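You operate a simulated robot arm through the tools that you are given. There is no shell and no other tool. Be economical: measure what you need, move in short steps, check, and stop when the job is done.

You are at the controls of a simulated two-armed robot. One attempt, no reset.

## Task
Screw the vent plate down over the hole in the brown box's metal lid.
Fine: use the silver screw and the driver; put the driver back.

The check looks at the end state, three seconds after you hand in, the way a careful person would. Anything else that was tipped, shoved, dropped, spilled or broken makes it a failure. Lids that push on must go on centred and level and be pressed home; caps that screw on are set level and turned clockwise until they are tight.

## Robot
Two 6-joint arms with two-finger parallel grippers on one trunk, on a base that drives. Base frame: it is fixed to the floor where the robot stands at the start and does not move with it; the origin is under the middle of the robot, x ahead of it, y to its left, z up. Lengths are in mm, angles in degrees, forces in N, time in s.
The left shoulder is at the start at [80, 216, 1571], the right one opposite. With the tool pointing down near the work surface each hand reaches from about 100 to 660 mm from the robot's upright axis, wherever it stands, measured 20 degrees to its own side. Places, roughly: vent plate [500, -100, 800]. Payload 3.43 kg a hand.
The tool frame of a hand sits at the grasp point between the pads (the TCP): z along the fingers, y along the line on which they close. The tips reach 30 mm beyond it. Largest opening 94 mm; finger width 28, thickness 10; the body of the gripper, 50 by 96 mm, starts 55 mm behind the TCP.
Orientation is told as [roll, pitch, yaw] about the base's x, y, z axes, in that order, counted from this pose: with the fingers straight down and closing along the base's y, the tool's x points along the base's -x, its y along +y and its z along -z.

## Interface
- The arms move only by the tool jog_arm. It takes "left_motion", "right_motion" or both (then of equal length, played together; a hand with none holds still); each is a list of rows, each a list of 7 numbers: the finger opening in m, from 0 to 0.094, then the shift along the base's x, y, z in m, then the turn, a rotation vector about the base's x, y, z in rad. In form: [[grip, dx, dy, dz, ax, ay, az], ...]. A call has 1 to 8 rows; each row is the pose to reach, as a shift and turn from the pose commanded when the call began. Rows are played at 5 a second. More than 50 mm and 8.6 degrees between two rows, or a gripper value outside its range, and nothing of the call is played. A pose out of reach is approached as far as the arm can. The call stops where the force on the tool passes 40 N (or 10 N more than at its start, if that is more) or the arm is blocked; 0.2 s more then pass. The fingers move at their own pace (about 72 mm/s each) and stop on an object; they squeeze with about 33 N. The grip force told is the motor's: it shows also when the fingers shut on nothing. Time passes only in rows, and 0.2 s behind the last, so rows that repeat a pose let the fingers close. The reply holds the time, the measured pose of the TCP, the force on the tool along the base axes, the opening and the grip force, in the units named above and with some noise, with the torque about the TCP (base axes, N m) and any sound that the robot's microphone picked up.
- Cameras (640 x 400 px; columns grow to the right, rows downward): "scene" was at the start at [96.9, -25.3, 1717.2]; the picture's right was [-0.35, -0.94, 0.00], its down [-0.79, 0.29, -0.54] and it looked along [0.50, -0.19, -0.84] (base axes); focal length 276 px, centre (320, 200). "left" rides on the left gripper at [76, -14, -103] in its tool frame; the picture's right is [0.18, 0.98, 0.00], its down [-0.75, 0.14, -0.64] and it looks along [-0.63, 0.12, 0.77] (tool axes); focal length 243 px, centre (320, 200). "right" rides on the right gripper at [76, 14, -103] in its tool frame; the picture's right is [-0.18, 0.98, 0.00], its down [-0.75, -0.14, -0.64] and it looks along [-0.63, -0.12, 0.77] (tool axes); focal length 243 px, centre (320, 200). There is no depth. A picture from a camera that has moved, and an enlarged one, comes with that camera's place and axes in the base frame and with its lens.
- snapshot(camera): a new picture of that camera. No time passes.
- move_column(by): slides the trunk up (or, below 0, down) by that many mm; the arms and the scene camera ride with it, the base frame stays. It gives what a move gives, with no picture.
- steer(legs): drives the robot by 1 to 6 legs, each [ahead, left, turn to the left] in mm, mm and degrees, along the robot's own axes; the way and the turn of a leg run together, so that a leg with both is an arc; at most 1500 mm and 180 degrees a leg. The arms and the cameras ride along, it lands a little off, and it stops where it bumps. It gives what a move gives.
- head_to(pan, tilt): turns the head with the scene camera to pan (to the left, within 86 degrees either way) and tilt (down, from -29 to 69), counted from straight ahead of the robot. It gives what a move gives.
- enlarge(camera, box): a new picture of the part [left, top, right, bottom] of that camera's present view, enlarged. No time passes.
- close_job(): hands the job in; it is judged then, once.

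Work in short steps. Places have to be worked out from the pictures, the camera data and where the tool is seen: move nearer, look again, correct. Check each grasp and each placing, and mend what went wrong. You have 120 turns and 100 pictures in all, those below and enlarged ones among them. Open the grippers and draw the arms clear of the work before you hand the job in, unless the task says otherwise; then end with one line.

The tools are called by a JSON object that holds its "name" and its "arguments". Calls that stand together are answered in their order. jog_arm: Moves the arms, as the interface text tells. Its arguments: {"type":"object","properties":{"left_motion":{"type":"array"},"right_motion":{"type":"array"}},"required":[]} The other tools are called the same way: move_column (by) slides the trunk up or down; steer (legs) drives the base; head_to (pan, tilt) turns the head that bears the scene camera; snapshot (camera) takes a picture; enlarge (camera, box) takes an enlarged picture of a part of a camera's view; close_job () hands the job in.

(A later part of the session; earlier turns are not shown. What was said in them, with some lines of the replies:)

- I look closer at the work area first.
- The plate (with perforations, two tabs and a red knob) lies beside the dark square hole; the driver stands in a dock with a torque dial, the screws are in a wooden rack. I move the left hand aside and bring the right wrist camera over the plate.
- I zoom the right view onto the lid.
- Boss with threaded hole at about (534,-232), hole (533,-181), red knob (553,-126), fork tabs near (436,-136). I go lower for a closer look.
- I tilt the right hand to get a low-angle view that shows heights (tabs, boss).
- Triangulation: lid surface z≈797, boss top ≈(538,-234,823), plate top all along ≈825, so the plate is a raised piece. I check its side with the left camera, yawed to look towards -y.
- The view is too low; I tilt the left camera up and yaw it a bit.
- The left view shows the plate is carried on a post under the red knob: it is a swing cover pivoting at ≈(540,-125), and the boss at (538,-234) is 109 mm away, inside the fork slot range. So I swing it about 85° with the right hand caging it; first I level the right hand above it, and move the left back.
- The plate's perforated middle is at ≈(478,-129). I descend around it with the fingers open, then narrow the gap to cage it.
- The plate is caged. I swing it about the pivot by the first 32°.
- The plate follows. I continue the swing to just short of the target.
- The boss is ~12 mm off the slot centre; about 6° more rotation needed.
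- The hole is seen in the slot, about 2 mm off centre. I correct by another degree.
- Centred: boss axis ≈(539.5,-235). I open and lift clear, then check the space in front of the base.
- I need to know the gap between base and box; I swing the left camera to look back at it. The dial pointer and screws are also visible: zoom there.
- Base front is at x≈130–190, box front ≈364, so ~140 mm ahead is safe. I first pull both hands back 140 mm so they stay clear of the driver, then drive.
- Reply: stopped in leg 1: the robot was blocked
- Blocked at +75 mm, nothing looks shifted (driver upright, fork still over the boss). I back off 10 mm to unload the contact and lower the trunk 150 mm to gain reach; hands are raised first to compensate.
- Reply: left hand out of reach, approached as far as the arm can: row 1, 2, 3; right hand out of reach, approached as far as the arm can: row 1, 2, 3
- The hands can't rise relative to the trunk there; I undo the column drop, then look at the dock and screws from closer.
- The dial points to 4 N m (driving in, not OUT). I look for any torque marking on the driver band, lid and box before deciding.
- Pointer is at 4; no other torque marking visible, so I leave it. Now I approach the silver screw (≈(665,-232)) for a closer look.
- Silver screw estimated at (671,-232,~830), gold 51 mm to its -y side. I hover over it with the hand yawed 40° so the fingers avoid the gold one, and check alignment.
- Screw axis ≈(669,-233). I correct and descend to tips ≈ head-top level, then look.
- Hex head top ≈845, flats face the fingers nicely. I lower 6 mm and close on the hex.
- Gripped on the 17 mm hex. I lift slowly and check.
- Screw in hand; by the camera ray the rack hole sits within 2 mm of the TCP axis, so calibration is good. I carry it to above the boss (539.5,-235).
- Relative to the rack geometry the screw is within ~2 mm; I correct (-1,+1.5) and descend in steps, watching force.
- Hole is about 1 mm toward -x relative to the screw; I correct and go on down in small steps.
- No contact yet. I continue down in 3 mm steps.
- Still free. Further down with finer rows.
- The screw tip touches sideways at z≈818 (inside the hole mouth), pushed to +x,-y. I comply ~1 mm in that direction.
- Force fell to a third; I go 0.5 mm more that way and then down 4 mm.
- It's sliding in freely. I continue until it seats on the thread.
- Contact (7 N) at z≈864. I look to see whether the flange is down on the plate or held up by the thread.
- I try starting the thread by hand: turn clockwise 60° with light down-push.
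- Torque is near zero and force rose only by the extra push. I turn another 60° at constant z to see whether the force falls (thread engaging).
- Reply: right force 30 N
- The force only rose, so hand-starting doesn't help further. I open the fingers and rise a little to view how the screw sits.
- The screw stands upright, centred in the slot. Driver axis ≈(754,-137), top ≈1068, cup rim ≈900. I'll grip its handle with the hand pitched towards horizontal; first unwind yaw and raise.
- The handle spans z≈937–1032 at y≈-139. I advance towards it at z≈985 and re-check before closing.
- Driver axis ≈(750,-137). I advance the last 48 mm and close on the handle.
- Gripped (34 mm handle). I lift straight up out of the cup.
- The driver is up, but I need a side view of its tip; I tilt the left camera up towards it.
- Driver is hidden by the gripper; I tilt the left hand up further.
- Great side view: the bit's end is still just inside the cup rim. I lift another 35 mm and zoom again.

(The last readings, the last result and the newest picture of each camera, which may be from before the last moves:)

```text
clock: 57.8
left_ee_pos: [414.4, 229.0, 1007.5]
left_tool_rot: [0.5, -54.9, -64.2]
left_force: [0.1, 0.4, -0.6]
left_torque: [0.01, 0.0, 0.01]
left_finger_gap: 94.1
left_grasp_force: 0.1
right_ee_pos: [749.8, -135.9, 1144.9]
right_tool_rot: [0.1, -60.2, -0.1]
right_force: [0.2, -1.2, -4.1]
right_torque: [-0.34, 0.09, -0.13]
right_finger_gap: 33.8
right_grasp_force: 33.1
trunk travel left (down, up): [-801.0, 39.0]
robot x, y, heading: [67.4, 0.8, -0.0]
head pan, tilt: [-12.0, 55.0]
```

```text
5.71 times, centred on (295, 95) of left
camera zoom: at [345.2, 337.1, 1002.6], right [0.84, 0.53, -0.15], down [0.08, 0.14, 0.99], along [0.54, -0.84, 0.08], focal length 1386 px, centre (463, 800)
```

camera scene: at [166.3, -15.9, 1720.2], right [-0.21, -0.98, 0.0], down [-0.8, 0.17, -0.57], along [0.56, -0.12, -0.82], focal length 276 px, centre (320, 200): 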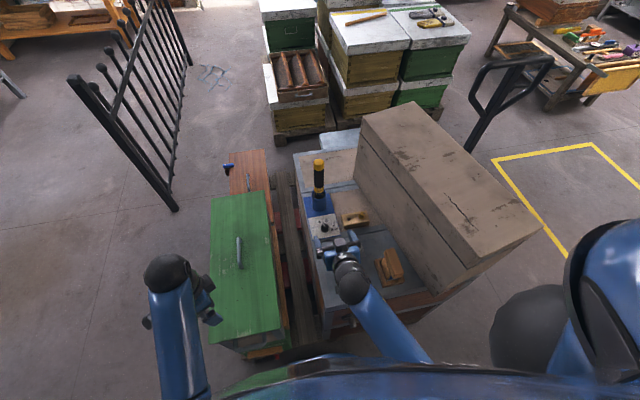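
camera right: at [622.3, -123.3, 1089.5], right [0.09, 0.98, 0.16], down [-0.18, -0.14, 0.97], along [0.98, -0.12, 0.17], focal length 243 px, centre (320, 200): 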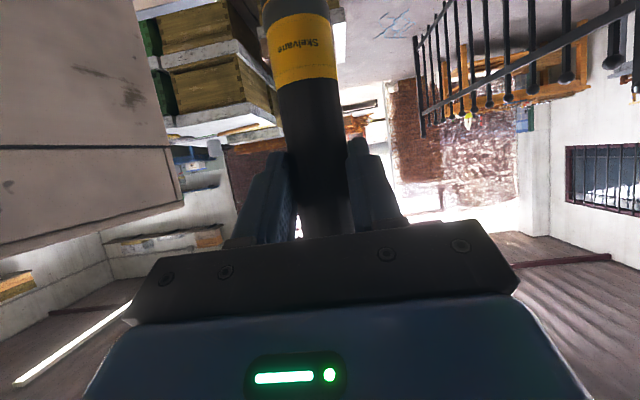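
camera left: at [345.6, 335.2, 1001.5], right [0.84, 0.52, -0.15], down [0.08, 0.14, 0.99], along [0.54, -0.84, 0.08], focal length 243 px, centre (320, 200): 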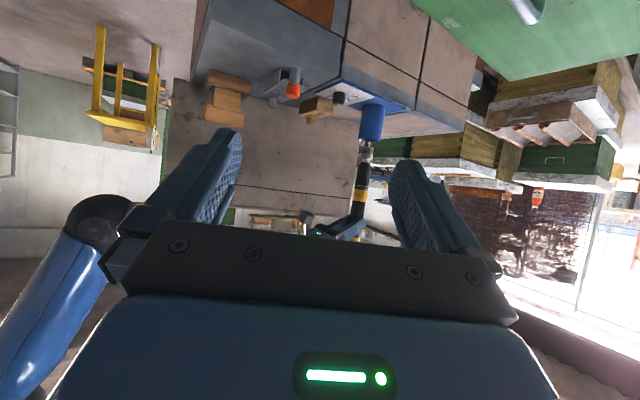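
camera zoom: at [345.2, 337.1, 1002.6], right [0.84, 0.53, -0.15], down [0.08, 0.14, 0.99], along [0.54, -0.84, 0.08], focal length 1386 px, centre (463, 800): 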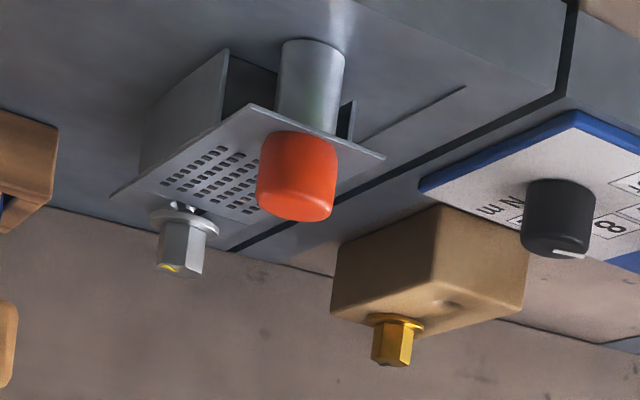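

The socket ("17 mm") is clear: tip ≈206 mm below the TCP. The screw head top is ≈849 with the flange ~4–5 mm above the plate. I carry the driver to above the screw.

{"name": "jog_arm", "arguments": {"right_motion": [[0.0, -0.035, -0.016, 0, 0, 0, 0], [0.0, -0.07, -0.033, 0, 0, 0, 0], [0.0, -0.105, -0.05, 0, 0, 0, 0], [0.0, -0.14, -0.066, 0, 0, 0, 0], [0.0, -0.175, -0.082, 0, 0, 0, 0], [0.0, -0.21, -0.099, 0, 0, 0, 0], [0.0, -0.21, -0.099, -0.03, 0, 0, 0], [0.0, -0.21, -0.099, -0.06, 0, 0, 0]]}}

{"name": "snapshot", "arguments": {"camera": "left"}}

{"name": "enlarge", "arguments": {"camera": "scene", "box": [270, 170, 410, 310]}}

```text
clock: 59.5
left_ee_pos: [416.0, 232.1, 1006.7]
left_tool_rot: [0.8, -55.0, -64.1]
left_force: [-0.2, 0.0, -0.1]
left_torque: [0.04, -0.03, -0.03]
left_finger_gap: 93.9
left_grasp_force: 0.1
right_ee_pos: [537.2, -238.3, 1083.7]
right_tool_rot: [0.1, -60.1, 0.0]
right_force: [-0.4, -1.4, -3.1]
right_torque: [-0.36, 0.09, -0.08]
right_finger_gap: 33.7
right_grasp_force: 33.0
trunk travel left (down, up): [-801.0, 39.0]
robot x, y, heading: [63.4, 4.1, 0.3]
head pan, tilt: [-12.0, 55.0]
```

```text
38 pictures are left
camera left: at [345.7, 339.1, 1003.2], right [0.83, 0.54, -0.14], down [0.08, 0.14, 0.99], along [0.55, -0.83, 0.08], focal length 243 px, centre (320, 200)
```

left: 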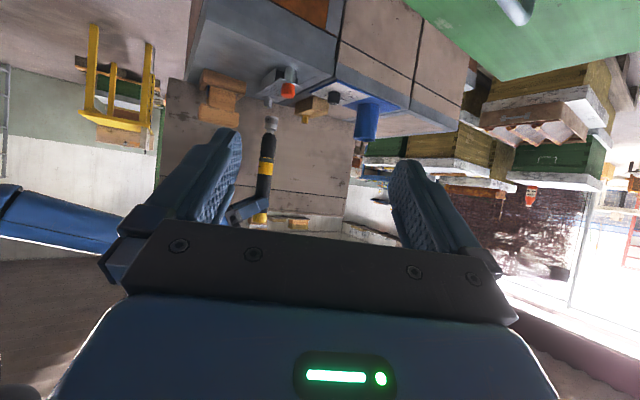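

```text
2.86 times, centred on (340, 240) of scene
camera zoom: at [168.0, -16.4, 1720.1], right [-0.21, -0.98, 0.0], down [-0.8, 0.17, -0.57], along [0.56, -0.12, -0.82], focal length 790 px, centre (263, 86)
```

zoom: 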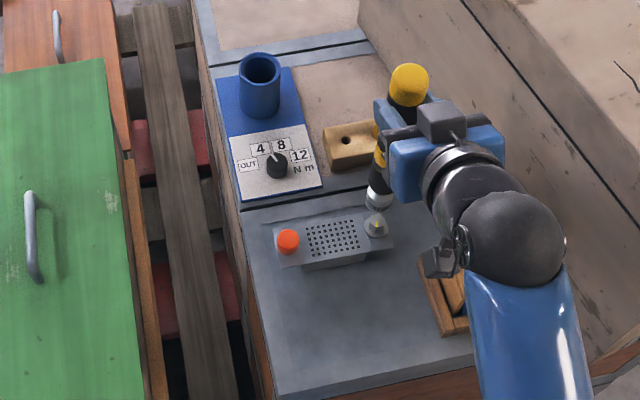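

Both views show socket and screw. I zoom in on each to measure offset and tilt.

{"name": "enlarge", "arguments": {"camera": "left", "box": [240, 80, 320, 230]}}

{"name": "enlarge", "arguments": {"camera": "scene", "box": [355, 180, 425, 260]}}

```text
2.67 times, centred on (280, 155) of left
camera zoom: at [345.7, 339.1, 1003.2], right [0.83, 0.54, -0.14], down [0.08, 0.14, 0.99], along [0.55, -0.83, 0.08], focal length 647 px, centre (427, 320)
```

zoom: 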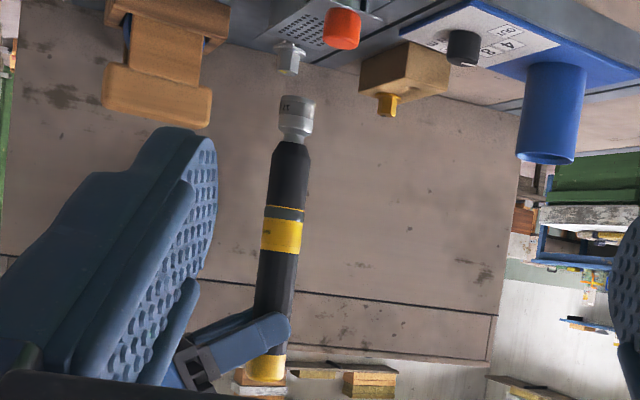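

```text
5.00 times, centred on (390, 220) of scene
camera zoom: at [168.0, -16.4, 1720.1], right [-0.21, -0.98, 0.0], down [-0.8, 0.17, -0.57], along [0.56, -0.12, -0.82], focal length 1382 px, centre (-30, 100)
```

zoom: 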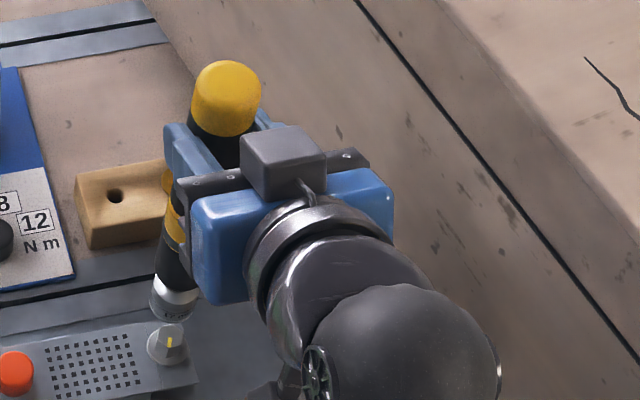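

Relative to the screw the socket sits about 14 mm too far in +x and 3.5 mm in -y, with negligible tilt. I correct that, go 12 mm lower and re-measure.

{"name": "jog_arm", "arguments": {"right_motion": [[0.0, -0.007, 0.0018, 0, 0, 0, 0], [0.0, -0.014, 0.0035, -0.004, 0, 0, 0], [0.0, -0.014, 0.0035, -0.01, 0, 0, 0], [0.0, -0.014, 0.0035, -0.01, 0, 0, 0]]}}

{"name": "enlarge", "arguments": {"camera": "left", "box": [255, 80, 315, 130]}}

{"name": "enlarge", "arguments": {"camera": "scene", "box": [355, 210, 415, 260]}}

```text
clock: 60.5
left_ee_pos: [415.2, 233.0, 1008.5]
left_tool_rot: [0.9, -54.9, -64.0]
left_force: [0.6, -0.1, -0.6]
left_torque: [-0.01, 0.02, 0.02]
left_finger_gap: 94.2
left_grasp_force: 0.0
right_ee_pos: [524.5, -233.4, 1074.1]
right_tool_rot: [0.1, -60.2, 0.0]
right_force: [-0.2, 0.9, -4.2]
right_torque: [0.37, 0.07, 0.14]
right_finger_gap: 33.8
right_grasp_force: 32.5
trunk travel left (down, up): [-801.0, 39.0]
robot x, y, heading: [65.2, -2.3, 0.3]
head pan, tilt: [-12.0, 55.0]
```

```text
8.00 times, centred on (285, 105) of left
camera zoom: at [345.2, 339.9, 1003.4], right [0.83, 0.54, -0.14], down [0.08, 0.14, 0.99], along [0.55, -0.83, 0.08], focal length 1941 px, centre (600, 960)
```

zoom: 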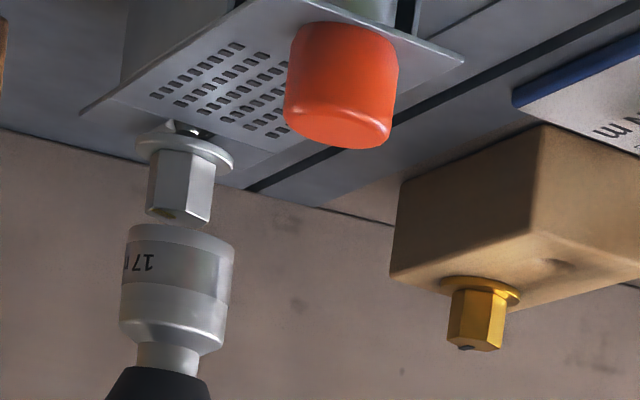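

```text
8.00 times, centred on (385, 235) of scene
camera zoom: at [167.2, -16.1, 1720.0], right [-0.21, -0.98, 0.0], down [-0.8, 0.17, -0.57], along [0.56, -0.12, -0.82], focal length 2212 px, centre (-200, -80)
```

zoom: 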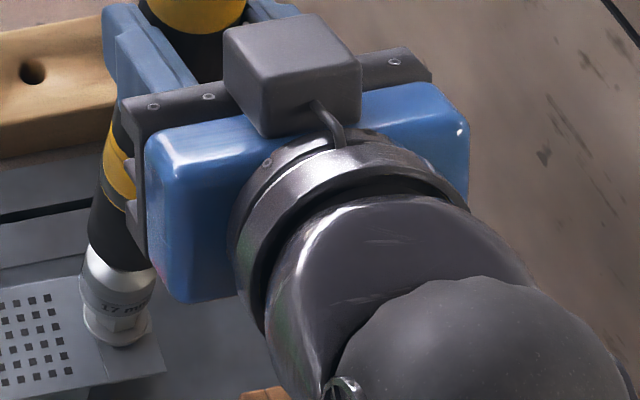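

Left view: ~1.5 mm off. I zoom in tighter on the scene view for the other direction.

{"name": "enlarge", "arguments": {"camera": "scene", "box": [358, 230, 382, 258]}}

```text
14.29 times, centred on (370, 244) of scene
camera zoom: at [167.2, -16.1, 1720.0], right [-0.21, -0.98, 0.0], down [-0.8, 0.17, -0.57], along [0.56, -0.12, -0.82], focal length 3950 px, centre (-394, -429)
```

zoom: 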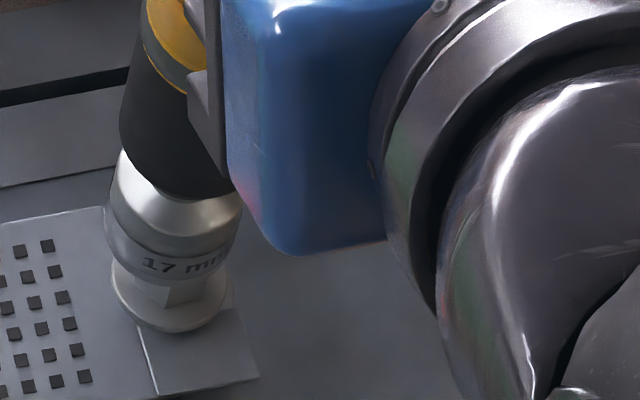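

Residual offset ≈(+0.5,+1.7) mm. I correct and lower onto the hex in small steps.

{"name": "jog_arm", "arguments": {"right_motion": [[0.0, -0.0004, -0.0016, 0, 0, 0, 0], [0.0, -0.0004, -0.0016, -0.002, 0, 0, 0], [0.0, -0.0004, -0.0016, -0.004, 0, 0, 0], [0.0, -0.0004, -0.0016, -0.006, 0, 0, 0], [0.0, -0.0004, -0.0016, -0.007, 0, 0, 0]]}}

{"name": "enlarge", "arguments": {"camera": "left", "box": [255, 80, 315, 130]}}

```text
clock: 61.8
left_ee_pos: [416.0, 233.6, 1008.1]
left_tool_rot: [1.1, -54.9, -64.0]
left_force: [0.3, -0.4, 0.0]
left_torque: [0.01, 0.03, -0.04]
left_finger_gap: 93.9
left_grasp_force: 0.0
right_ee_pos: [522.9, -234.7, 1068.0]
right_tool_rot: [0.2, -60.1, 0.0]
right_force: [-0.7, -1.6, -3.1]
right_torque: [-0.37, 0.27, -0.02]
right_finger_gap: 33.7
right_grasp_force: 33.1
trunk travel left (down, up): [-801.0, 39.0]
robot x, y, heading: [62.3, -2.2, -0.0]
head pan, tilt: [-12.0, 55.0]
```

```text
8.00 times, centred on (285, 105) of left
camera zoom: at [345.1, 340.3, 1003.7], right [0.83, 0.54, -0.14], down [0.08, 0.14, 0.99], along [0.55, -0.83, 0.08], focal length 1941 px, centre (600, 960)
```

zoom: 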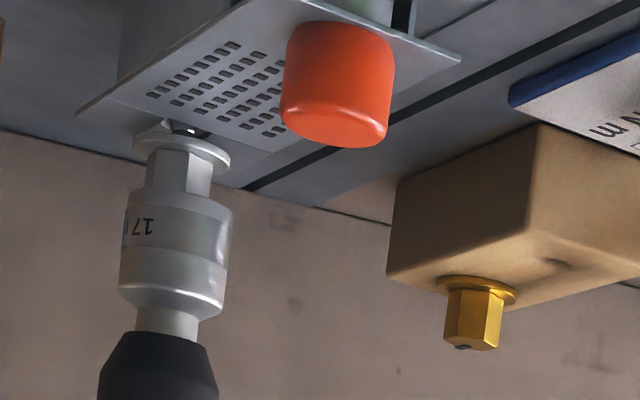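

Aligned in the left view, and the hex seems to be starting into the socket. Continue down in 1 mm rows.

{"name": "jog_arm", "arguments": {"right_motion": [[0.0, 0, 0, -0.001, 0, 0, 0], [0.0, 0, 0, -0.002, 0, 0, 0], [0.0, 0, 0, -0.003, 0, 0, 0], [0.0, 0, 0, -0.003, 0, 0, 0]]}}

```text
clock: 62.8
left_ee_pos: [415.3, 234.9, 1007.0]
left_tool_rot: [1.1, -54.9, -63.9]
left_force: [1.0, 0.0, 0.7]
left_torque: [0.0, 0.0, 0.03]
left_finger_gap: 94.1
left_grasp_force: 0.0
right_ee_pos: [524.3, -234.2, 1064.9]
right_tool_rot: [0.3, -60.2, -0.1]
right_force: [-1.3, 0.8, -3.6]
right_torque: [0.45, 0.2, 0.09]
right_finger_gap: 33.7
right_grasp_force: 33.1
trunk travel left (down, up): [-801.0, 39.0]
robot x, y, heading: [67.1, 0.0, 0.1]
head pan, tilt: [-12.0, 55.0]
```

{"name": "jog_arm", "arguments": {"right_motion": [[0.0, 0, 0, -0.001, 0, 0, 0], [0.0, 0, 0, -0.002, 0, 0, 0], [0.0, 0, 0, -0.003, 0, 0, 0], [0.0, 0, 0, -0.004, 0, 0, 0], [0.0, 0, 0, -0.004, 0, 0, 0]]}}

{"name": "enlarge", "arguments": {"camera": "left", "box": [255, 80, 315, 130]}}

```text
clock: 64.0
left_ee_pos: [415.6, 233.9, 1007.9]
left_tool_rot: [1.1, -54.8, -64.0]
left_force: [-0.2, -0.3, 0.3]
left_torque: [-0.03, 0.0, 0.0]
left_finger_gap: 94.1
left_grasp_force: 0.1
right_ee_pos: [524.3, -233.0, 1061.0]
right_tool_rot: [0.1, -60.1, 0.0]
right_force: [-0.3, -1.1, -0.6]
right_torque: [-0.32, 0.11, -0.04]
right_finger_gap: 34.1
right_grasp_force: 32.9
trunk travel left (down, up): [-801.0, 39.0]
robot x, y, heading: [63.1, -0.9, 0.1]
head pan, tilt: [-12.0, 55.0]
```

```text
8.00 times, centred on (285, 105) of left
camera zoom: at [344.8, 340.8, 1003.8], right [0.83, 0.54, -0.14], down [0.07, 0.14, 0.99], along [0.55, -0.83, 0.08], focal length 1941 px, centre (600, 960)
```

zoom: 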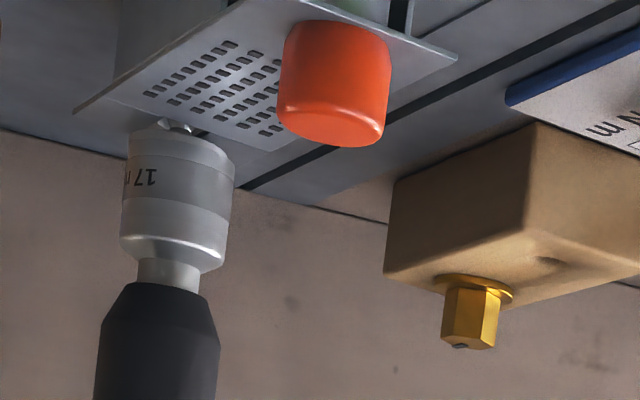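

The socket now covers the hex to the flange (contact beginning). I press down slightly to see whether the driver runs by itself.

{"name": "jog_arm", "arguments": {"right_motion": [[0.0, 0, 0, -0.001, 0, 0, 0], [0.0, 0, 0, -0.0015, 0, 0, 0], [0.0, 0, 0, -0.0015, 0, 0, 0], [0.0, 0, 0, -0.0015, 0, 0, 0]]}}

```text
clock: 65.0
left_ee_pos: [416.2, 234.6, 1007.7]
left_tool_rot: [1.1, -54.8, -63.9]
left_force: [-0.3, -0.1, 0.2]
left_torque: [-0.03, 0.0, 0.0]
left_finger_gap: 94.2
left_grasp_force: 0.0
right_ee_pos: [525.1, -233.0, 1060.7]
right_tool_rot: [0.1, -60.2, -0.1]
right_force: [0.7, 1.1, -1.3]
right_torque: [0.34, -0.01, 0.06]
right_finger_gap: 33.8
right_grasp_force: 32.4
trunk travel left (down, up): [-801.0, 39.0]
robot x, y, heading: [61.4, 1.4, 0.1]
head pan, tilt: [-12.0, 55.0]
```

Not running yet. I press on further in small steps (push-to-start possibility), watching force and sound.

{"name": "jog_arm", "arguments": {"right_motion": [[0.0, 0, 0, -0.001, 0, 0, 0], [0.0, 0, 0, -0.002, 0, 0, 0], [0.0, 0, 0, -0.003, 0, 0, 0], [0.0, 0, 0, -0.003, 0, 0, 0], [0.0, 0, 0, -0.003, 0, 0, 0]]}}

{"name": "enlarge", "arguments": {"camera": "left", "box": [255, 80, 315, 130]}}

```text
clock: 66.2
left_ee_pos: [415.7, 234.7, 1007.7]
left_tool_rot: [1.1, -54.8, -64.0]
left_force: [0.5, -1.0, 0.3]
left_torque: [0.02, -0.02, -0.01]
left_finger_gap: 94.2
left_grasp_force: 0.0
right_ee_pos: [525.2, -232.3, 1056.4]
right_tool_rot: [0.2, -60.1, -0.1]
right_force: [0.2, -0.7, -2.6]
right_torque: [-0.27, 0.14, -0.04]
right_finger_gap: 33.8
right_grasp_force: 32.7
trunk travel left (down, up): [-801.0, 39.0]
robot x, y, heading: [65.9, 3.7, 0.4]
head pan, tilt: [-12.0, 55.0]
```

```text
8.00 times, centred on (285, 105) of left
camera zoom: at [344.8, 340.9, 1003.8], right [0.83, 0.54, -0.14], down [0.07, 0.14, 0.99], along [0.55, -0.83, 0.08], focal length 1941 px, centre (600, 960)
```

zoom: 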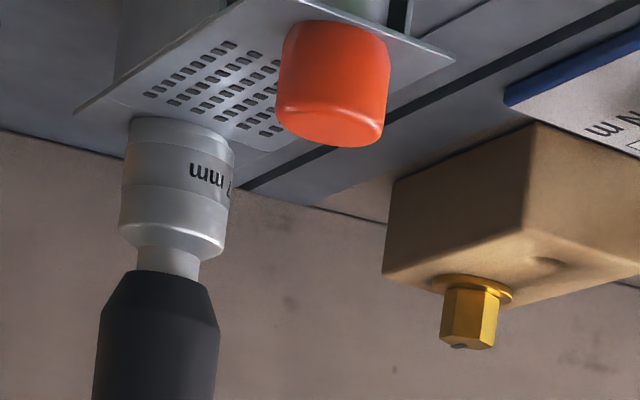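

It runs: the socket turned and the screw is going in (4 mm down). I keep pressing until it tightens.

{"name": "jog_arm", "arguments": {"right_motion": [[0.0, 0, 0, -0.0005, 0, 0, 0], [0.0, 0, 0, -0.001, 0, 0, 0], [0.0, 0, 0, -0.0015, 0, 0, 0], [0.0, 0, 0, -0.002, 0, 0, 0], [0.0, 0, 0, -0.002, 0, 0, 0], [0.0, 0, 0, -0.002, 0, 0, 0]]}}

{"name": "enlarge", "arguments": {"camera": "left", "box": [255, 80, 315, 130]}}

```text
clock: 67.5
left_ee_pos: [414.8, 234.5, 1008.6]
left_tool_rot: [1.2, -54.9, -64.0]
left_force: [-0.3, 0.5, 0.5]
left_torque: [0.03, 0.0, -0.02]
left_finger_gap: 94.2
left_grasp_force: 0.2
right_ee_pos: [524.9, -234.4, 1056.1]
right_tool_rot: [0.0, -60.3, 0.0]
right_force: [-0.7, -4.3, 8.0]
right_torque: [-0.91, -0.11, -0.07]
right_finger_gap: 33.8
right_grasp_force: 32.3
trunk travel left (down, up): [-801.0, 39.0]
robot x, y, heading: [63.1, -2.1, 0.3]
head pan, tilt: [-12.0, 55.0]
```

```text
8.00 times, centred on (285, 105) of left
camera zoom: at [344.1, 340.9, 1004.2], right [0.83, 0.54, -0.14], down [0.07, 0.14, 0.99], along [0.55, -0.83, 0.08], focal length 1941 px, centre (600, 960)
```

zoom: 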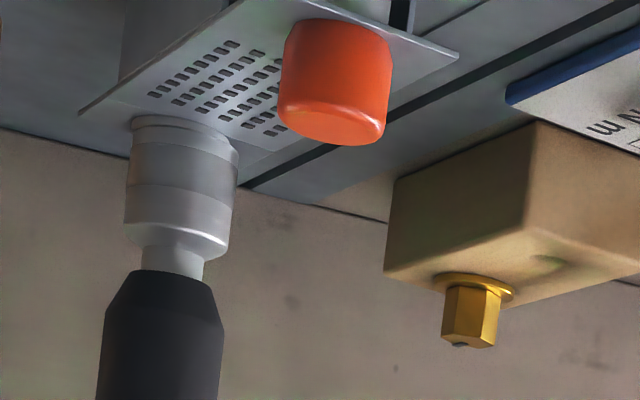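

The flange appears seated and push force now builds up. I hold a moment to see whether it still turns or clicks off.

{"name": "jog_arm", "arguments": {"right_motion": [[0.0, 0, 0, -0.0005, 0, 0, 0], [0.0, 0, 0, -0.0005, 0, 0, 0], [0.0, 0, 0, -0.0005, 0, 0, 0], [0.0, 0, 0, -0.0005, 0, 0, 0], [0.0, 0, 0, -0.0005, 0, 0, 0], [0.0, 0, 0, -0.0005, 0, 0, 0]]}}

{"name": "enlarge", "arguments": {"camera": "left", "box": [255, 80, 315, 130]}}

```text
clock: 69.0
left_ee_pos: [416.0, 235.3, 1009.3]
left_tool_rot: [1.2, -55.0, -63.8]
left_force: [0.0, -0.6, -0.5]
left_torque: [-0.03, -0.06, -0.01]
left_finger_gap: 94.0
left_grasp_force: 0.0
right_ee_pos: [524.0, -233.6, 1055.9]
right_tool_rot: [0.1, -60.2, 0.0]
right_force: [-0.6, -0.6, 13.2]
right_torque: [-0.5, -0.22, -0.04]
right_finger_gap: 34.0
right_grasp_force: 33.1
trunk travel left (down, up): [-801.0, 39.0]
robot x, y, heading: [66.7, 0.1, 0.1]
head pan, tilt: [-12.0, 55.0]
```

```text
8.00 times, centred on (285, 105) of left
camera zoom: at [343.8, 341.4, 1004.1], right [0.83, 0.54, -0.14], down [0.07, 0.14, 0.99], along [0.55, -0.83, 0.08], focal length 1941 px, centre (600, 960)
```

zoom: 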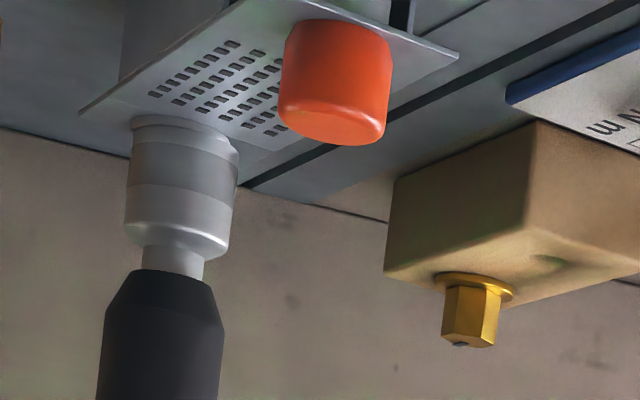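

Rotation appears to have stopped. I push a bit harder (≈30 N) once to verify it doesn't turn further.

{"name": "jog_arm", "arguments": {"right_motion": [[0.0, 0, 0, -0.001, 0, 0, 0], [0.0, 0, 0, -0.0015, 0, 0, 0], [0.0, 0, 0, -0.0015, 0, 0, 0], [0.0, 0, 0, -0.0015, 0, 0, 0], [0.0, 0, 0, -0.0015, 0, 0, 0]]}}

{"name": "enlarge", "arguments": {"camera": "scene", "box": [358, 230, 382, 258]}}

{"name": "enlarge", "arguments": {"camera": "left", "box": [255, 80, 315, 130]}}

```text
clock: 70.2
left_ee_pos: [413.9, 235.2, 1009.4]
left_tool_rot: [1.2, -55.0, -64.0]
left_force: [-0.2, -0.6, -0.8]
left_torque: [0.0, 0.0, 0.0]
left_finger_gap: 94.1
left_grasp_force: 0.2
right_ee_pos: [524.9, -234.0, 1053.6]
right_tool_rot: [0.0, -60.3, 0.0]
right_force: [0.1, -0.6, 17.8]
right_torque: [-0.59, -0.18, -0.12]
right_finger_gap: 33.7
right_grasp_force: 33.0
trunk travel left (down, up): [-801.0, 39.0]
robot x, y, heading: [63.6, -0.0, 0.0]
head pan, tilt: [-12.0, 55.0]
```

```text
14.29 times, centred on (370, 244) of scene
camera zoom: at [163.9, -14.8, 1720.4], right [-0.21, -0.98, 0.0], down [-0.8, 0.17, -0.57], along [0.56, -0.12, -0.82], focal length 3950 px, centre (-394, -429)
```

zoom: 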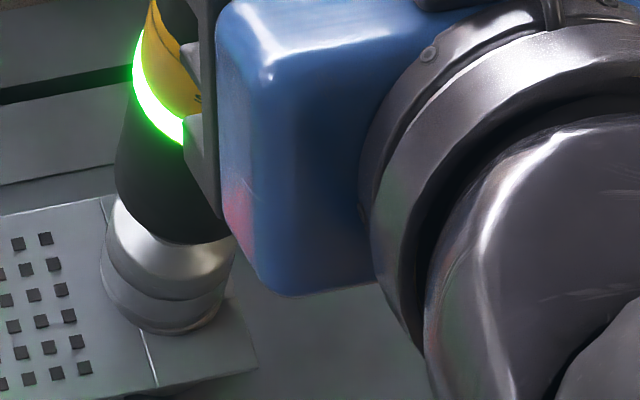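

```text
8.00 times, centred on (285, 105) of left
camera zoom: at [343.4, 341.7, 1004.1], right [0.83, 0.54, -0.14], down [0.07, 0.14, 0.99], along [0.55, -0.83, 0.08], focal length 1941 px, centre (600, 960)
```

zoom: 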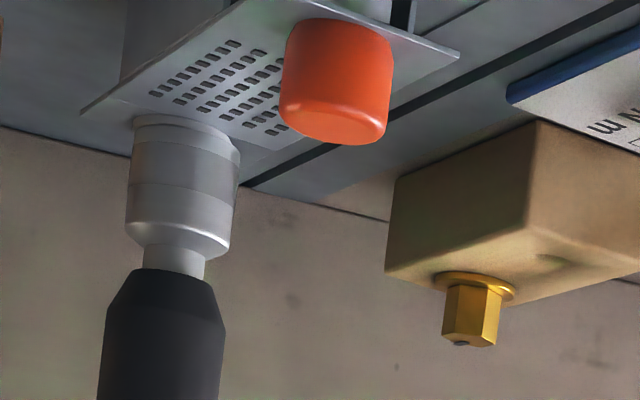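

The driver's green ring is lit: set torque reached. I lift the driver straight off the screw.

{"name": "jog_arm", "arguments": {"right_motion": [[0.0, 0, 0, 0.004, 0, 0, 0], [0.0, 0, 0, 0.012, 0, 0, 0], [0.0, 0, 0, 0.025, 0, 0, 0], [0.0, 0, 0, 0.045, 0, 0, 0], [0.0, 0, 0, 0.07, 0, 0, 0], [0.0, 0, 0, 0.09, 0, 0, 0]]}}

{"name": "enlarge", "arguments": {"camera": "left", "box": [240, 70, 330, 150]}}

{"name": "enlarge", "arguments": {"camera": "scene", "box": [325, 215, 385, 265]}}

```text
clock: 71.5
left_ee_pos: [414.8, 235.0, 1008.0]
left_tool_rot: [1.1, -54.8, -64.0]
left_force: [-0.1, -0.1, 0.4]
left_torque: [-0.01, -0.02, -0.01]
left_finger_gap: 94.0
left_grasp_force: 0.1
right_ee_pos: [525.4, -232.7, 1140.0]
right_tool_rot: [0.2, -60.1, -0.1]
right_force: [0.4, 0.2, -3.1]
right_torque: [-0.01, 0.08, 0.04]
right_finger_gap: 33.8
right_grasp_force: 33.2
trunk travel left (down, up): [-801.0, 39.0]
robot x, y, heading: [66.4, -0.1, 0.1]
head pan, tilt: [-12.0, 55.0]
```

```text
5.00 times, centred on (285, 110) of left
camera zoom: at [345.0, 341.1, 1003.7], right [0.83, 0.54, -0.14], down [0.07, 0.14, 0.99], along [0.55, -0.83, 0.08], focal length 1213 px, centre (495, 650)
```

zoom: 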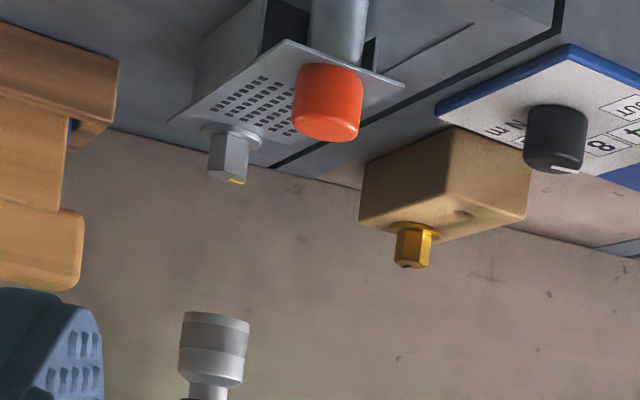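

```text
8.00 times, centred on (355, 240) of scene
camera zoom: at [166.8, -15.9, 1720.0], right [-0.21, -0.98, 0.0], down [-0.8, 0.17, -0.57], along [0.56, -0.12, -0.82], focal length 2212 px, centre (40, -120)
```

zoom: 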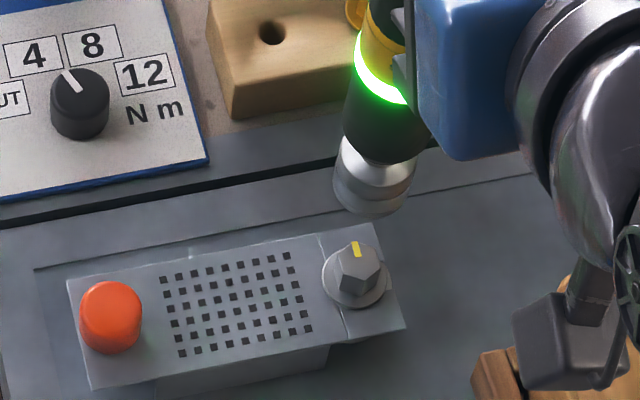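

Screw fully seated, plate flat over the hole. I return the driver above its cup by the exact reverse displacement.

{"name": "jog_arm", "arguments": {"right_motion": [[0.0, 0.036, 0.016, 0.01, 0, 0, 0], [0.0, 0.072, 0.032, 0.01, 0, 0, 0], [0.0, 0.108, 0.048, 0.01, 0, 0, 0], [0.0, 0.144, 0.064, 0.01, 0, 0, 0], [0.0, 0.18, 0.08, 0.01, 0, 0, 0], [0.0, 0.21, 0.092, 0.01, 0, 0, 0], [0.0, 0.2244, 0.0971, 0.01, 0, 0, 0], [0.0, 0.2244, 0.0971, 0.01, 0, 0, 0]]}}

{"name": "enlarge", "arguments": {"camera": "left", "box": [320, 80, 420, 200]}}

{"name": "enlarge", "arguments": {"camera": "scene", "box": [290, 140, 350, 230]}}

```text
clock: 73.3
left_ee_pos: [416.5, 233.4, 1007.7]
left_tool_rot: [1.1, -54.9, -63.9]
left_force: [-0.1, 0.1, -0.4]
left_torque: [0.05, 0.05, 0.02]
left_finger_gap: 94.1
left_grasp_force: 0.0
right_ee_pos: [749.2, -135.1, 1153.5]
right_tool_rot: [0.1, -60.1, 0.0]
right_force: [-0.2, -0.1, -5.1]
right_torque: [-0.03, 0.08, 0.03]
right_finger_gap: 33.9
right_grasp_force: 32.9
trunk travel left (down, up): [-801.0, 39.0]
robot x, y, heading: [66.3, -1.3, 0.0]
head pan, tilt: [-12.0, 55.0]
```

```text
3.33 times, centred on (370, 140) of left
camera zoom: at [345.2, 340.9, 1003.8], right [0.83, 0.54, -0.14], down [0.07, 0.14, 0.99], along [0.55, -0.83, 0.08], focal length 809 px, centre (153, 400)
```

zoom: 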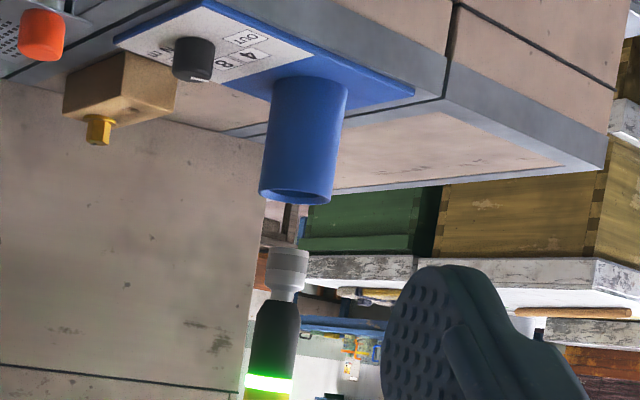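

```text
4.44 times, centred on (320, 185) of scene
camera zoom: at [167.1, -16.2, 1720.1], right [-0.21, -0.98, 0.0], down [-0.8, 0.17, -0.57], along [0.56, -0.12, -0.82], focal length 1229 px, centre (320, 267)
```

zoom: 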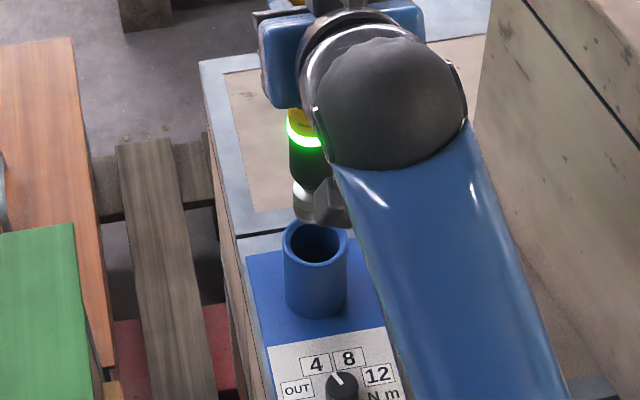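

Left view says within ~2 mm; I zoom the scene view to check the sideways alignment with the cup.

{"name": "enlarge", "arguments": {"camera": "scene", "box": [300, 160, 340, 220]}}

```text
6.67 times, centred on (320, 190) of scene
camera zoom: at [167.1, -16.2, 1720.1], right [-0.21, -0.98, 0.0], down [-0.8, 0.17, -0.57], along [0.56, -0.12, -0.82], focal length 1843 px, centre (320, 267)
```

zoom: 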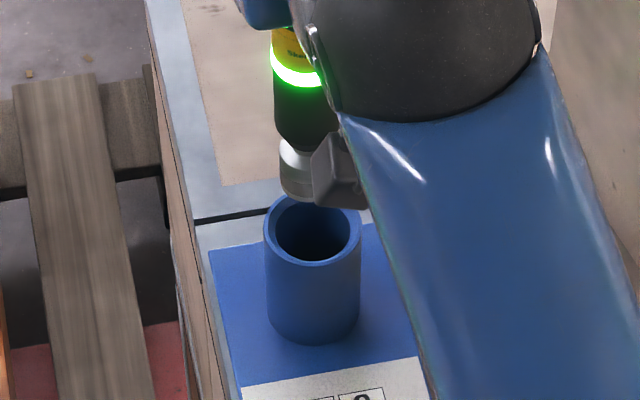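

Offset ≈(+1.3,+1.6) mm within 3.5 mm clearance; I correct it and lower the driver into the cup.

{"name": "jog_arm", "arguments": {"right_motion": [[0.0, -0.0012, -0.0015, -0.01, 0, 0, 0], [0.0, -0.0012, -0.0015, -0.03, 0, 0, 0], [0.0, -0.0012, -0.0015, -0.05, 0, 0, 0], [0.0, -0.0012, -0.0015, -0.07, 0, 0, 0], [0.0, -0.0012, -0.0015, -0.09, 0, 0, 0], [0.0, -0.0012, -0.0015, -0.1, 0, 0, 0]]}}

{"name": "enlarge", "arguments": {"camera": "left", "box": [320, 80, 420, 200]}}

```text
clock: 74.8
left_ee_pos: [416.9, 234.1, 1008.1]
left_tool_rot: [1.0, -54.9, -63.9]
left_force: [-0.8, -0.9, -0.6]
left_torque: [0.02, 0.02, 0.01]
left_finger_gap: 93.9
left_grasp_force: 0.1
right_ee_pos: [749.2, -139.2, 1052.5]
right_tool_rot: [0.2, -60.1, -0.1]
right_force: [-0.6, -0.1, -3.9]
right_torque: [0.02, 0.06, 0.01]
right_finger_gap: 33.9
right_grasp_force: 33.1
trunk travel left (down, up): [-801.0, 39.0]
robot x, y, heading: [63.6, -2.0, 0.0]
head pan, tilt: [-12.0, 55.0]
```

```text
3.33 times, centred on (370, 140) of left
camera zoom: at [345.5, 341.0, 1003.7], right [0.83, 0.54, -0.14], down [0.08, 0.14, 0.99], along [0.55, -0.83, 0.08], focal length 809 px, centre (153, 400)
```

zoom: 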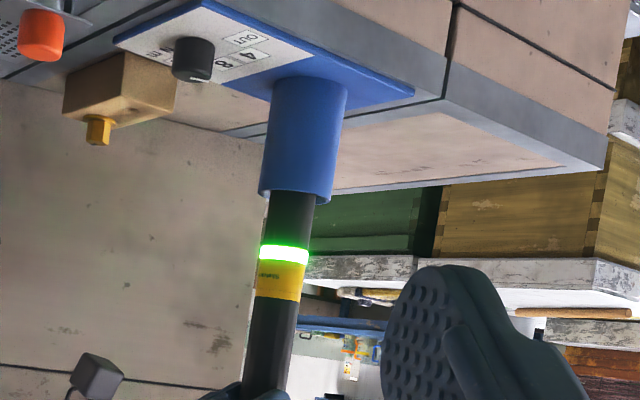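

In the cup without contact. I lower on to just above the original height.

{"name": "jog_arm", "arguments": {"right_motion": [[0.0, 0, 0, -0.015, 0, 0, 0], [0.0, 0, 0, -0.03, 0, 0, 0], [0.0, 0, 0, -0.045, 0, 0, 0], [0.0, 0, 0, -0.055, 0, 0, 0], [0.0, 0, 0, -0.058, 0, 0, 0], [0.0, 0, 0, -0.061, 0, 0, 0]]}}

```text
clock: 75.6
left_ee_pos: [413.6, 233.2, 1010.9]
left_tool_rot: [1.6, -54.9, -64.4]
left_force: [-0.4, -0.1, -0.2]
left_torque: [0.04, 0.03, -0.02]
left_finger_gap: 94.0
left_grasp_force: 0.1
right_ee_pos: [752.9, -140.1, 1028.1]
right_tool_rot: [0.1, -62.7, 0.2]
right_force: [-5.8, -1.1, 14.9]
right_torque: [-0.26, 0.87, 0.04]
right_finger_gap: 33.0
right_grasp_force: 33.1
trunk travel left (down, up): [-801.0, 39.0]
robot x, y, heading: [60.4, -0.5, -0.0]
head pan, tilt: [-12.0, 55.0]
stopped in row 4 (right hand): the force on the tool passed its limit at 45 N (the readings are from after the stop); the commanded pose is now the measured one
```

It hit something 42 mm above the original height. I back off 8 mm and look.

{"name": "jog_arm", "arguments": {"right_motion": [[0.0, -0.001, 0, 0.005, 0, 0.02, 0], [0.0, -0.003, 0.001, 0.012, 0, 0.045, 0], [0.0, -0.003, 0.001, 0.012, 0, 0.045, 0]]}}

{"name": "enlarge", "arguments": {"camera": "left", "box": [320, 80, 420, 200]}}

{"name": "enlarge", "arguments": {"camera": "scene", "box": [290, 150, 350, 230]}}

```text
clock: 76.4
left_ee_pos: [416.2, 233.9, 1009.4]
left_tool_rot: [1.3, -54.9, -64.1]
left_force: [-0.5, -0.1, -0.1]
left_torque: [-0.01, 0.04, 0.01]
left_finger_gap: 94.0
left_grasp_force: 0.0
right_ee_pos: [750.1, -139.2, 1032.0]
right_tool_rot: [0.3, -59.4, 0.0]
right_force: [-0.5, -0.8, -4.9]
right_torque: [0.0, 0.08, -0.01]
right_finger_gap: 33.5
right_grasp_force: 32.5
trunk travel left (down, up): [-801.0, 39.0]
robot x, y, heading: [63.6, 1.9, 0.2]
head pan, tilt: [-12.0, 55.0]
```

```text
3.33 times, centred on (370, 140) of left
camera zoom: at [346.0, 341.2, 1004.3], right [0.83, 0.54, -0.14], down [0.07, 0.14, 0.99], along [0.55, -0.83, 0.08], focal length 809 px, centre (153, 400)
```

zoom: 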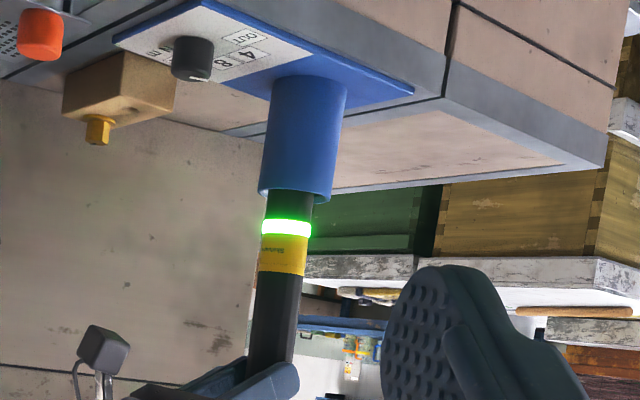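

```text
5.00 times, centred on (320, 190) of scene
camera zoom: at [167.1, -16.3, 1719.9], right [-0.21, -0.98, 0.0], down [-0.8, 0.17, -0.57], along [0.56, -0.12, -0.82], focal length 1382 px, centre (320, 250)
```

zoom: 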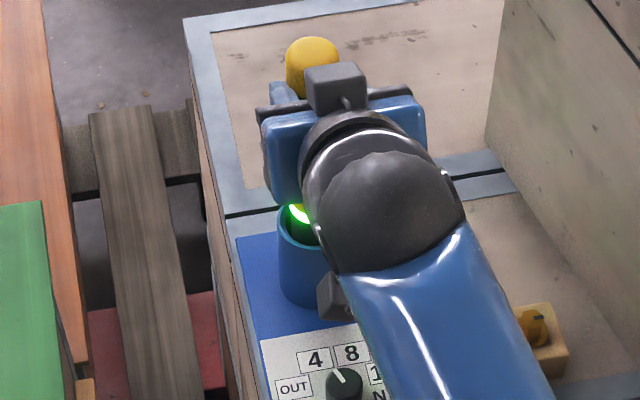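

Measured from the images, the handle has crept ~40 mm down in my grip since pickup, so 1028 was simply the cup bottom. I lower the last 4 mm gently.

{"name": "jog_arm", "arguments": {"right_motion": [[0.0, 0, 0, -0.001, 0, 0, 0], [0.0, 0, 0, -0.002, 0, 0, 0], [0.0, 0, 0, -0.003, 0, 0, 0], [0.0, 0, 0, -0.004, 0, 0, 0]]}}

{"name": "enlarge", "arguments": {"camera": "left", "box": [320, 80, 420, 200]}}

```text
clock: 77.4
left_ee_pos: [416.9, 235.3, 1009.3]
left_tool_rot: [1.3, -54.8, -64.0]
left_force: [-0.5, 0.2, 0.2]
left_torque: [-0.03, 0.02, 0.02]
left_finger_gap: 93.7
left_grasp_force: 0.1
right_ee_pos: [750.9, -138.7, 1031.8]
right_tool_rot: [0.2, -59.3, -0.1]
right_force: [0.6, 0.3, -3.0]
right_torque: [0.03, 0.11, -0.01]
right_finger_gap: 33.3
right_grasp_force: 33.1
trunk travel left (down, up): [-801.0, 39.0]
robot x, y, heading: [65.9, -3.2, -0.0]
head pan, tilt: [-12.0, 55.0]
```

```text
3.33 times, centred on (370, 140) of left
camera zoom: at [346.3, 341.4, 1004.3], right [0.83, 0.54, -0.14], down [0.07, 0.14, 0.99], along [0.55, -0.83, 0.08], focal length 809 px, centre (153, 400)
```

zoom: 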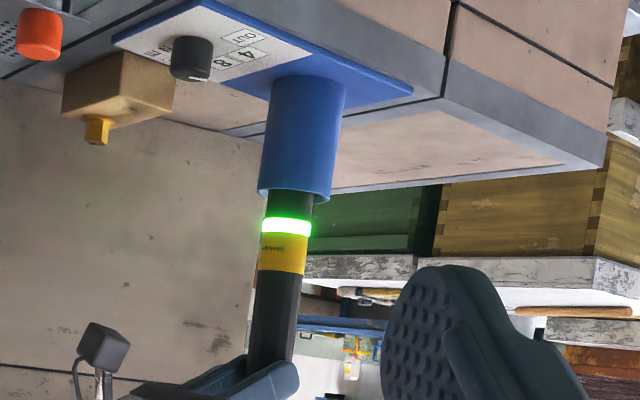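

{"name": "jog_arm", "arguments": {"right_motion": [[0.0, 0, 0, -0.001, 0, 0, 0], [0.0, 0, 0, -0.002, 0, 0, 0], [0.0, 0, 0, -0.003, 0, 0, 0], [0.0, 0, 0, -0.003, 0, 0, 0]]}}

```text
clock: 78.4
left_ee_pos: [415.7, 234.5, 1008.9]
left_tool_rot: [1.4, -54.9, -64.2]
left_force: [0.4, -0.6, 0.3]
left_torque: [0.02, 0.0, -0.01]
left_finger_gap: 94.0
left_grasp_force: 0.0
right_ee_pos: [750.4, -138.4, 1029.7]
right_tool_rot: [0.3, -59.6, -0.1]
right_force: [0.2, -1.3, 0.9]
right_torque: [-0.36, -0.01, -0.05]
right_finger_gap: 33.3
right_grasp_force: 32.9
trunk travel left (down, up): [-801.0, 39.0]
robot x, y, heading: [63.5, 1.8, 0.0]
head pan, tilt: [-12.0, 55.0]
```

Weight is now borne by the cup. I open the fingers and look.

{"name": "jog_arm", "arguments": {"right_motion": [[0.04, 0, 0, 0, 0, 0, 0], [0.05, 0, 0, 0, 0, 0, 0], [0.07, 0, 0, 0, 0, 0, 0], [0.094, 0, 0, 0, 0, 0, 0], [0.094, 0, 0, 0, 0, 0, 0]]}}

{"name": "enlarge", "arguments": {"camera": "left", "box": [320, 80, 420, 200]}}

```text
clock: 79.6
left_ee_pos: [416.8, 234.1, 1008.8]
left_tool_rot: [1.3, -54.9, -64.3]
left_force: [-0.2, 0.3, -0.4]
left_torque: [0.0, 0.01, -0.02]
left_finger_gap: 94.0
left_grasp_force: 0.1
right_ee_pos: [749.3, -138.4, 1027.7]
right_tool_rot: [0.2, -59.5, 0.0]
right_force: [0.2, 0.0, 0.2]
right_torque: [-0.03, -0.01, -0.03]
right_finger_gap: 94.1
right_grasp_force: 0.0
trunk travel left (down, up): [-801.0, 39.0]
robot x, y, heading: [59.9, -0.2, 0.0]
head pan, tilt: [-12.0, 55.0]
```

```text
3.33 times, centred on (370, 140) of left
camera zoom: at [345.7, 341.3, 1004.5], right [0.83, 0.54, -0.14], down [0.07, 0.14, 0.99], along [0.55, -0.83, 0.08], focal length 809 px, centre (153, 400)
```

zoom: 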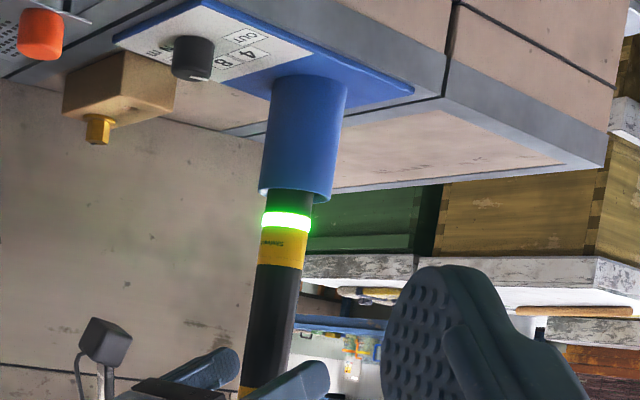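

The driver stands in the cup. I withdraw the hand straight back along -x.

{"name": "jog_arm", "arguments": {"right_motion": [[0.094, -0.02, 0, 0, 0, 0, 0], [0.094, -0.05, 0, 0, 0, 0, 0], [0.094, -0.09, 0, 0, 0, 0, 0], [0.094, -0.13, 0, 0, 0, 0, 0], [0.094, -0.17, 0, 0, 0, 0, 0], [0.094, -0.21, 0, 0, 0, 0, 0], [0.094, -0.25, 0, 0, 0, 0, 0]]}}

{"name": "snapshot", "arguments": {"camera": "right"}}

{"name": "enlarge", "arguments": {"camera": "scene", "box": [270, 140, 390, 280]}}

```text
clock: 81.2
left_ee_pos: [414.6, 233.5, 1011.0]
left_tool_rot: [1.4, -54.9, -64.3]
left_force: [-0.3, 0.1, -0.6]
left_torque: [0.01, 0.01, -0.01]
left_finger_gap: 94.1
left_grasp_force: 0.1
right_ee_pos: [495.5, -139.0, 1026.7]
right_tool_rot: [0.4, -59.5, -0.1]
right_force: [-0.7, 0.1, 0.6]
right_torque: [0.0, 0.02, -0.04]
right_finger_gap: 93.9
right_grasp_force: 0.0
trunk travel left (down, up): [-801.0, 39.0]
robot x, y, heading: [65.4, -0.4, 0.2]
head pan, tilt: [-12.0, 55.0]
```

```text
14 pictures are left
camera right: at [369.5, -124.3, 1012.9], right [0.09, 0.98, 0.16], down [-0.17, -0.14, 0.97], along [0.98, -0.12, 0.16], focal length 243 px, centre (320, 200)
```

right: 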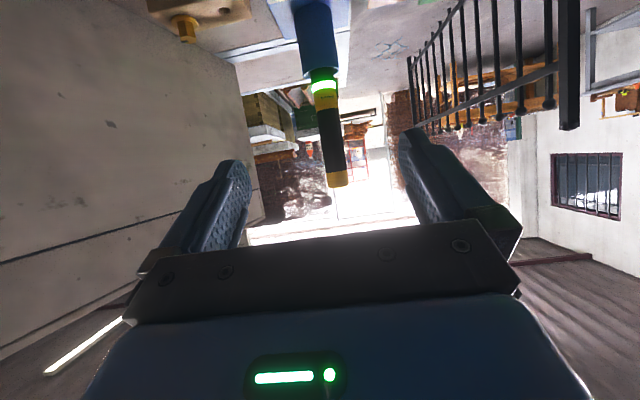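

```text
2.86 times, centred on (330, 210) of scene
camera zoom: at [164.0, -16.8, 1720.3], right [-0.21, -0.98, 0.0], down [-0.8, 0.17, -0.57], along [0.56, -0.12, -0.82], focal length 790 px, centre (291, 171)
```

zoom: 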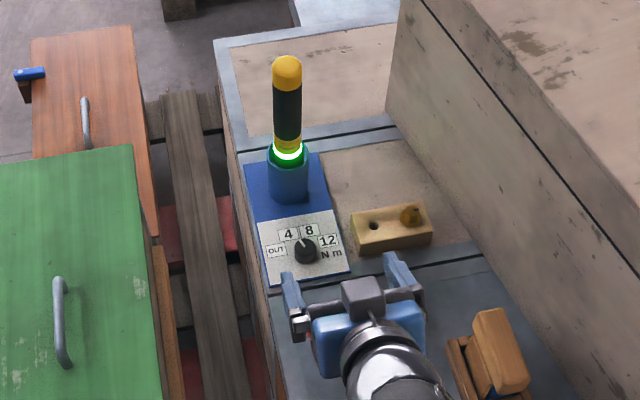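

Driver is back in place. I level the right hand away from the work and take a final look at the plate and screw.

{"name": "jog_arm", "arguments": {"right_motion": [[0.094, -0.01, 0, -0.005, 0, 0.13, 0], [0.094, -0.02, 0, -0.01, 0, 0.26, 0], [0.094, -0.03, 0, -0.015, 0, 0.39, 0], [0.094, -0.04, 0, -0.02, 0, 0.52, 0], [0.094, -0.05, 0, -0.025, 0, 0.65, 0], [0.094, -0.06, 0, -0.03, 0, 0.78, 0], [0.094, -0.07, 0, -0.035, 0, 0.91, 0], [0.094, -0.08, 0, -0.035, 0, 1.035, 0]]}}

{"name": "snapshot", "arguments": {"camera": "right"}}

{"name": "enlarge", "arguments": {"camera": "right", "box": [230, 110, 390, 230]}}

{"name": "enlarge", "arguments": {"camera": "left", "box": [250, 70, 320, 120]}}

```text
clock: 83.0
left_ee_pos: [416.9, 234.6, 1008.1]
left_tool_rot: [1.3, -54.8, -64.1]
left_force: [-0.7, 0.3, -0.2]
left_torque: [0.01, -0.01, 0.01]
left_finger_gap: 94.1
left_grasp_force: 0.1
right_ee_pos: [419.8, -137.7, 992.9]
right_tool_rot: [0.2, 0.1, 0.0]
right_force: [1.0, 0.3, 0.7]
right_torque: [0.03, 0.0, 0.03]
right_finger_gap: 93.9
right_grasp_force: 0.1
trunk travel left (down, up): [-801.0, 39.0]
robot x, y, heading: [61.2, -1.7, 0.2]
head pan, tilt: [-12.0, 55.0]
```

```text
12 pictures are left
camera right: at [344.1, -123.2, 1094.5], right [0.18, 0.98, 0.0], down [0.75, -0.14, 0.64], along [0.63, -0.12, -0.77], focal length 243 px, centre (320, 200)
```

right: 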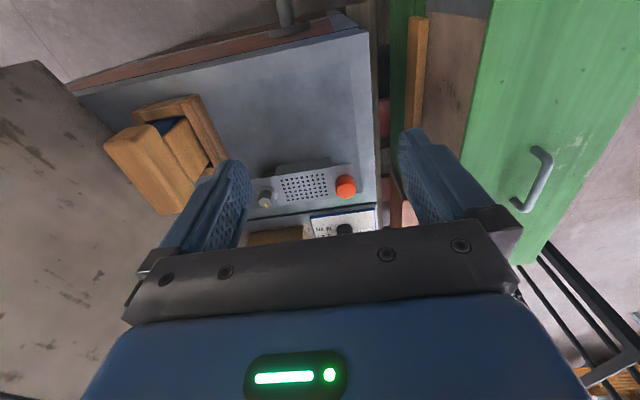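

```text
3.33 times, centred on (310, 170) of right
camera zoom: at [344.1, -123.2, 1094.5], right [0.18, 0.98, 0.0], down [0.75, -0.14, 0.64], along [0.63, -0.12, -0.77], focal length 809 px, centre (353, 300)
```

zoom: 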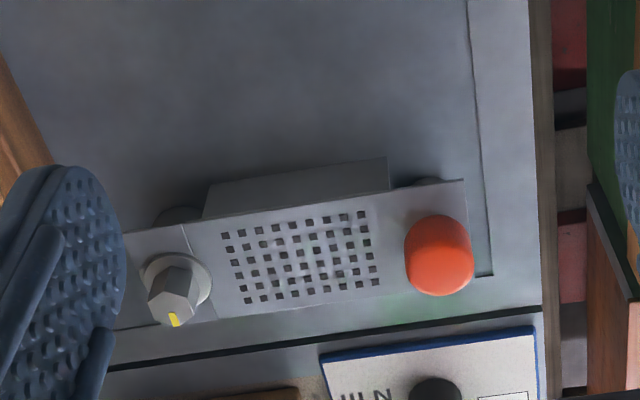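

```text
8.00 times, centred on (285, 95) of left
camera zoom: at [346.1, 341.4, 1004.3], right [0.83, 0.54, -0.14], down [0.07, 0.14, 0.99], along [0.55, -0.83, 0.08], focal length 1941 px, centre (600, 1040)
```

zoom: 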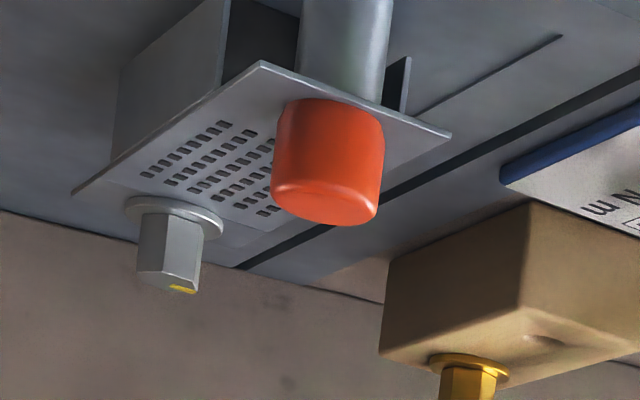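

The flange lies flat on the plate and everything else stands as before. I draw the right hand back a bit more and then hand in.

{"name": "jog_arm", "arguments": {"right_motion": [[0.094, -0.03, -0.03, 0, 0, 0, 0], [0.094, -0.06, -0.06, 0, 0, 0, 0], [0.094, -0.07, -0.1, 0, 0, 0, 0], [0.094, -0.07, -0.1, 0, 0, 0, 0]]}}

{"name": "close_job", "arguments": {}}

```text
clock: 84.0
left_ee_pos: [416.3, 234.7, 1007.5]
left_tool_rot: [1.3, -54.9, -64.0]
left_force: [0.3, 0.2, -0.1]
left_torque: [-0.01, -0.02, 0.01]
left_finger_gap: 94.1
left_grasp_force: 0.0
right_ee_pos: [352.6, -238.6, 993.0]
right_tool_rot: [0.2, -0.1, -0.1]
right_force: [-0.7, -0.1, 0.2]
right_torque: [0.02, -0.02, -0.02]
right_finger_gap: 94.3
right_grasp_force: 0.0
trunk travel left (down, up): [-801.0, 39.0]
robot x, y, heading: [67.2, 2.6, 0.3]
head pan, tilt: [-12.0, 55.0]
```

```text
The job is handed in.
```

The vent plate is screwed down over the hole with the silver screw, and the driver is back in its cup; I left the torque dial at 4 N m, where it was, since I found no torque marking, and the base bumped something low while driving up, but nothing looked moved.
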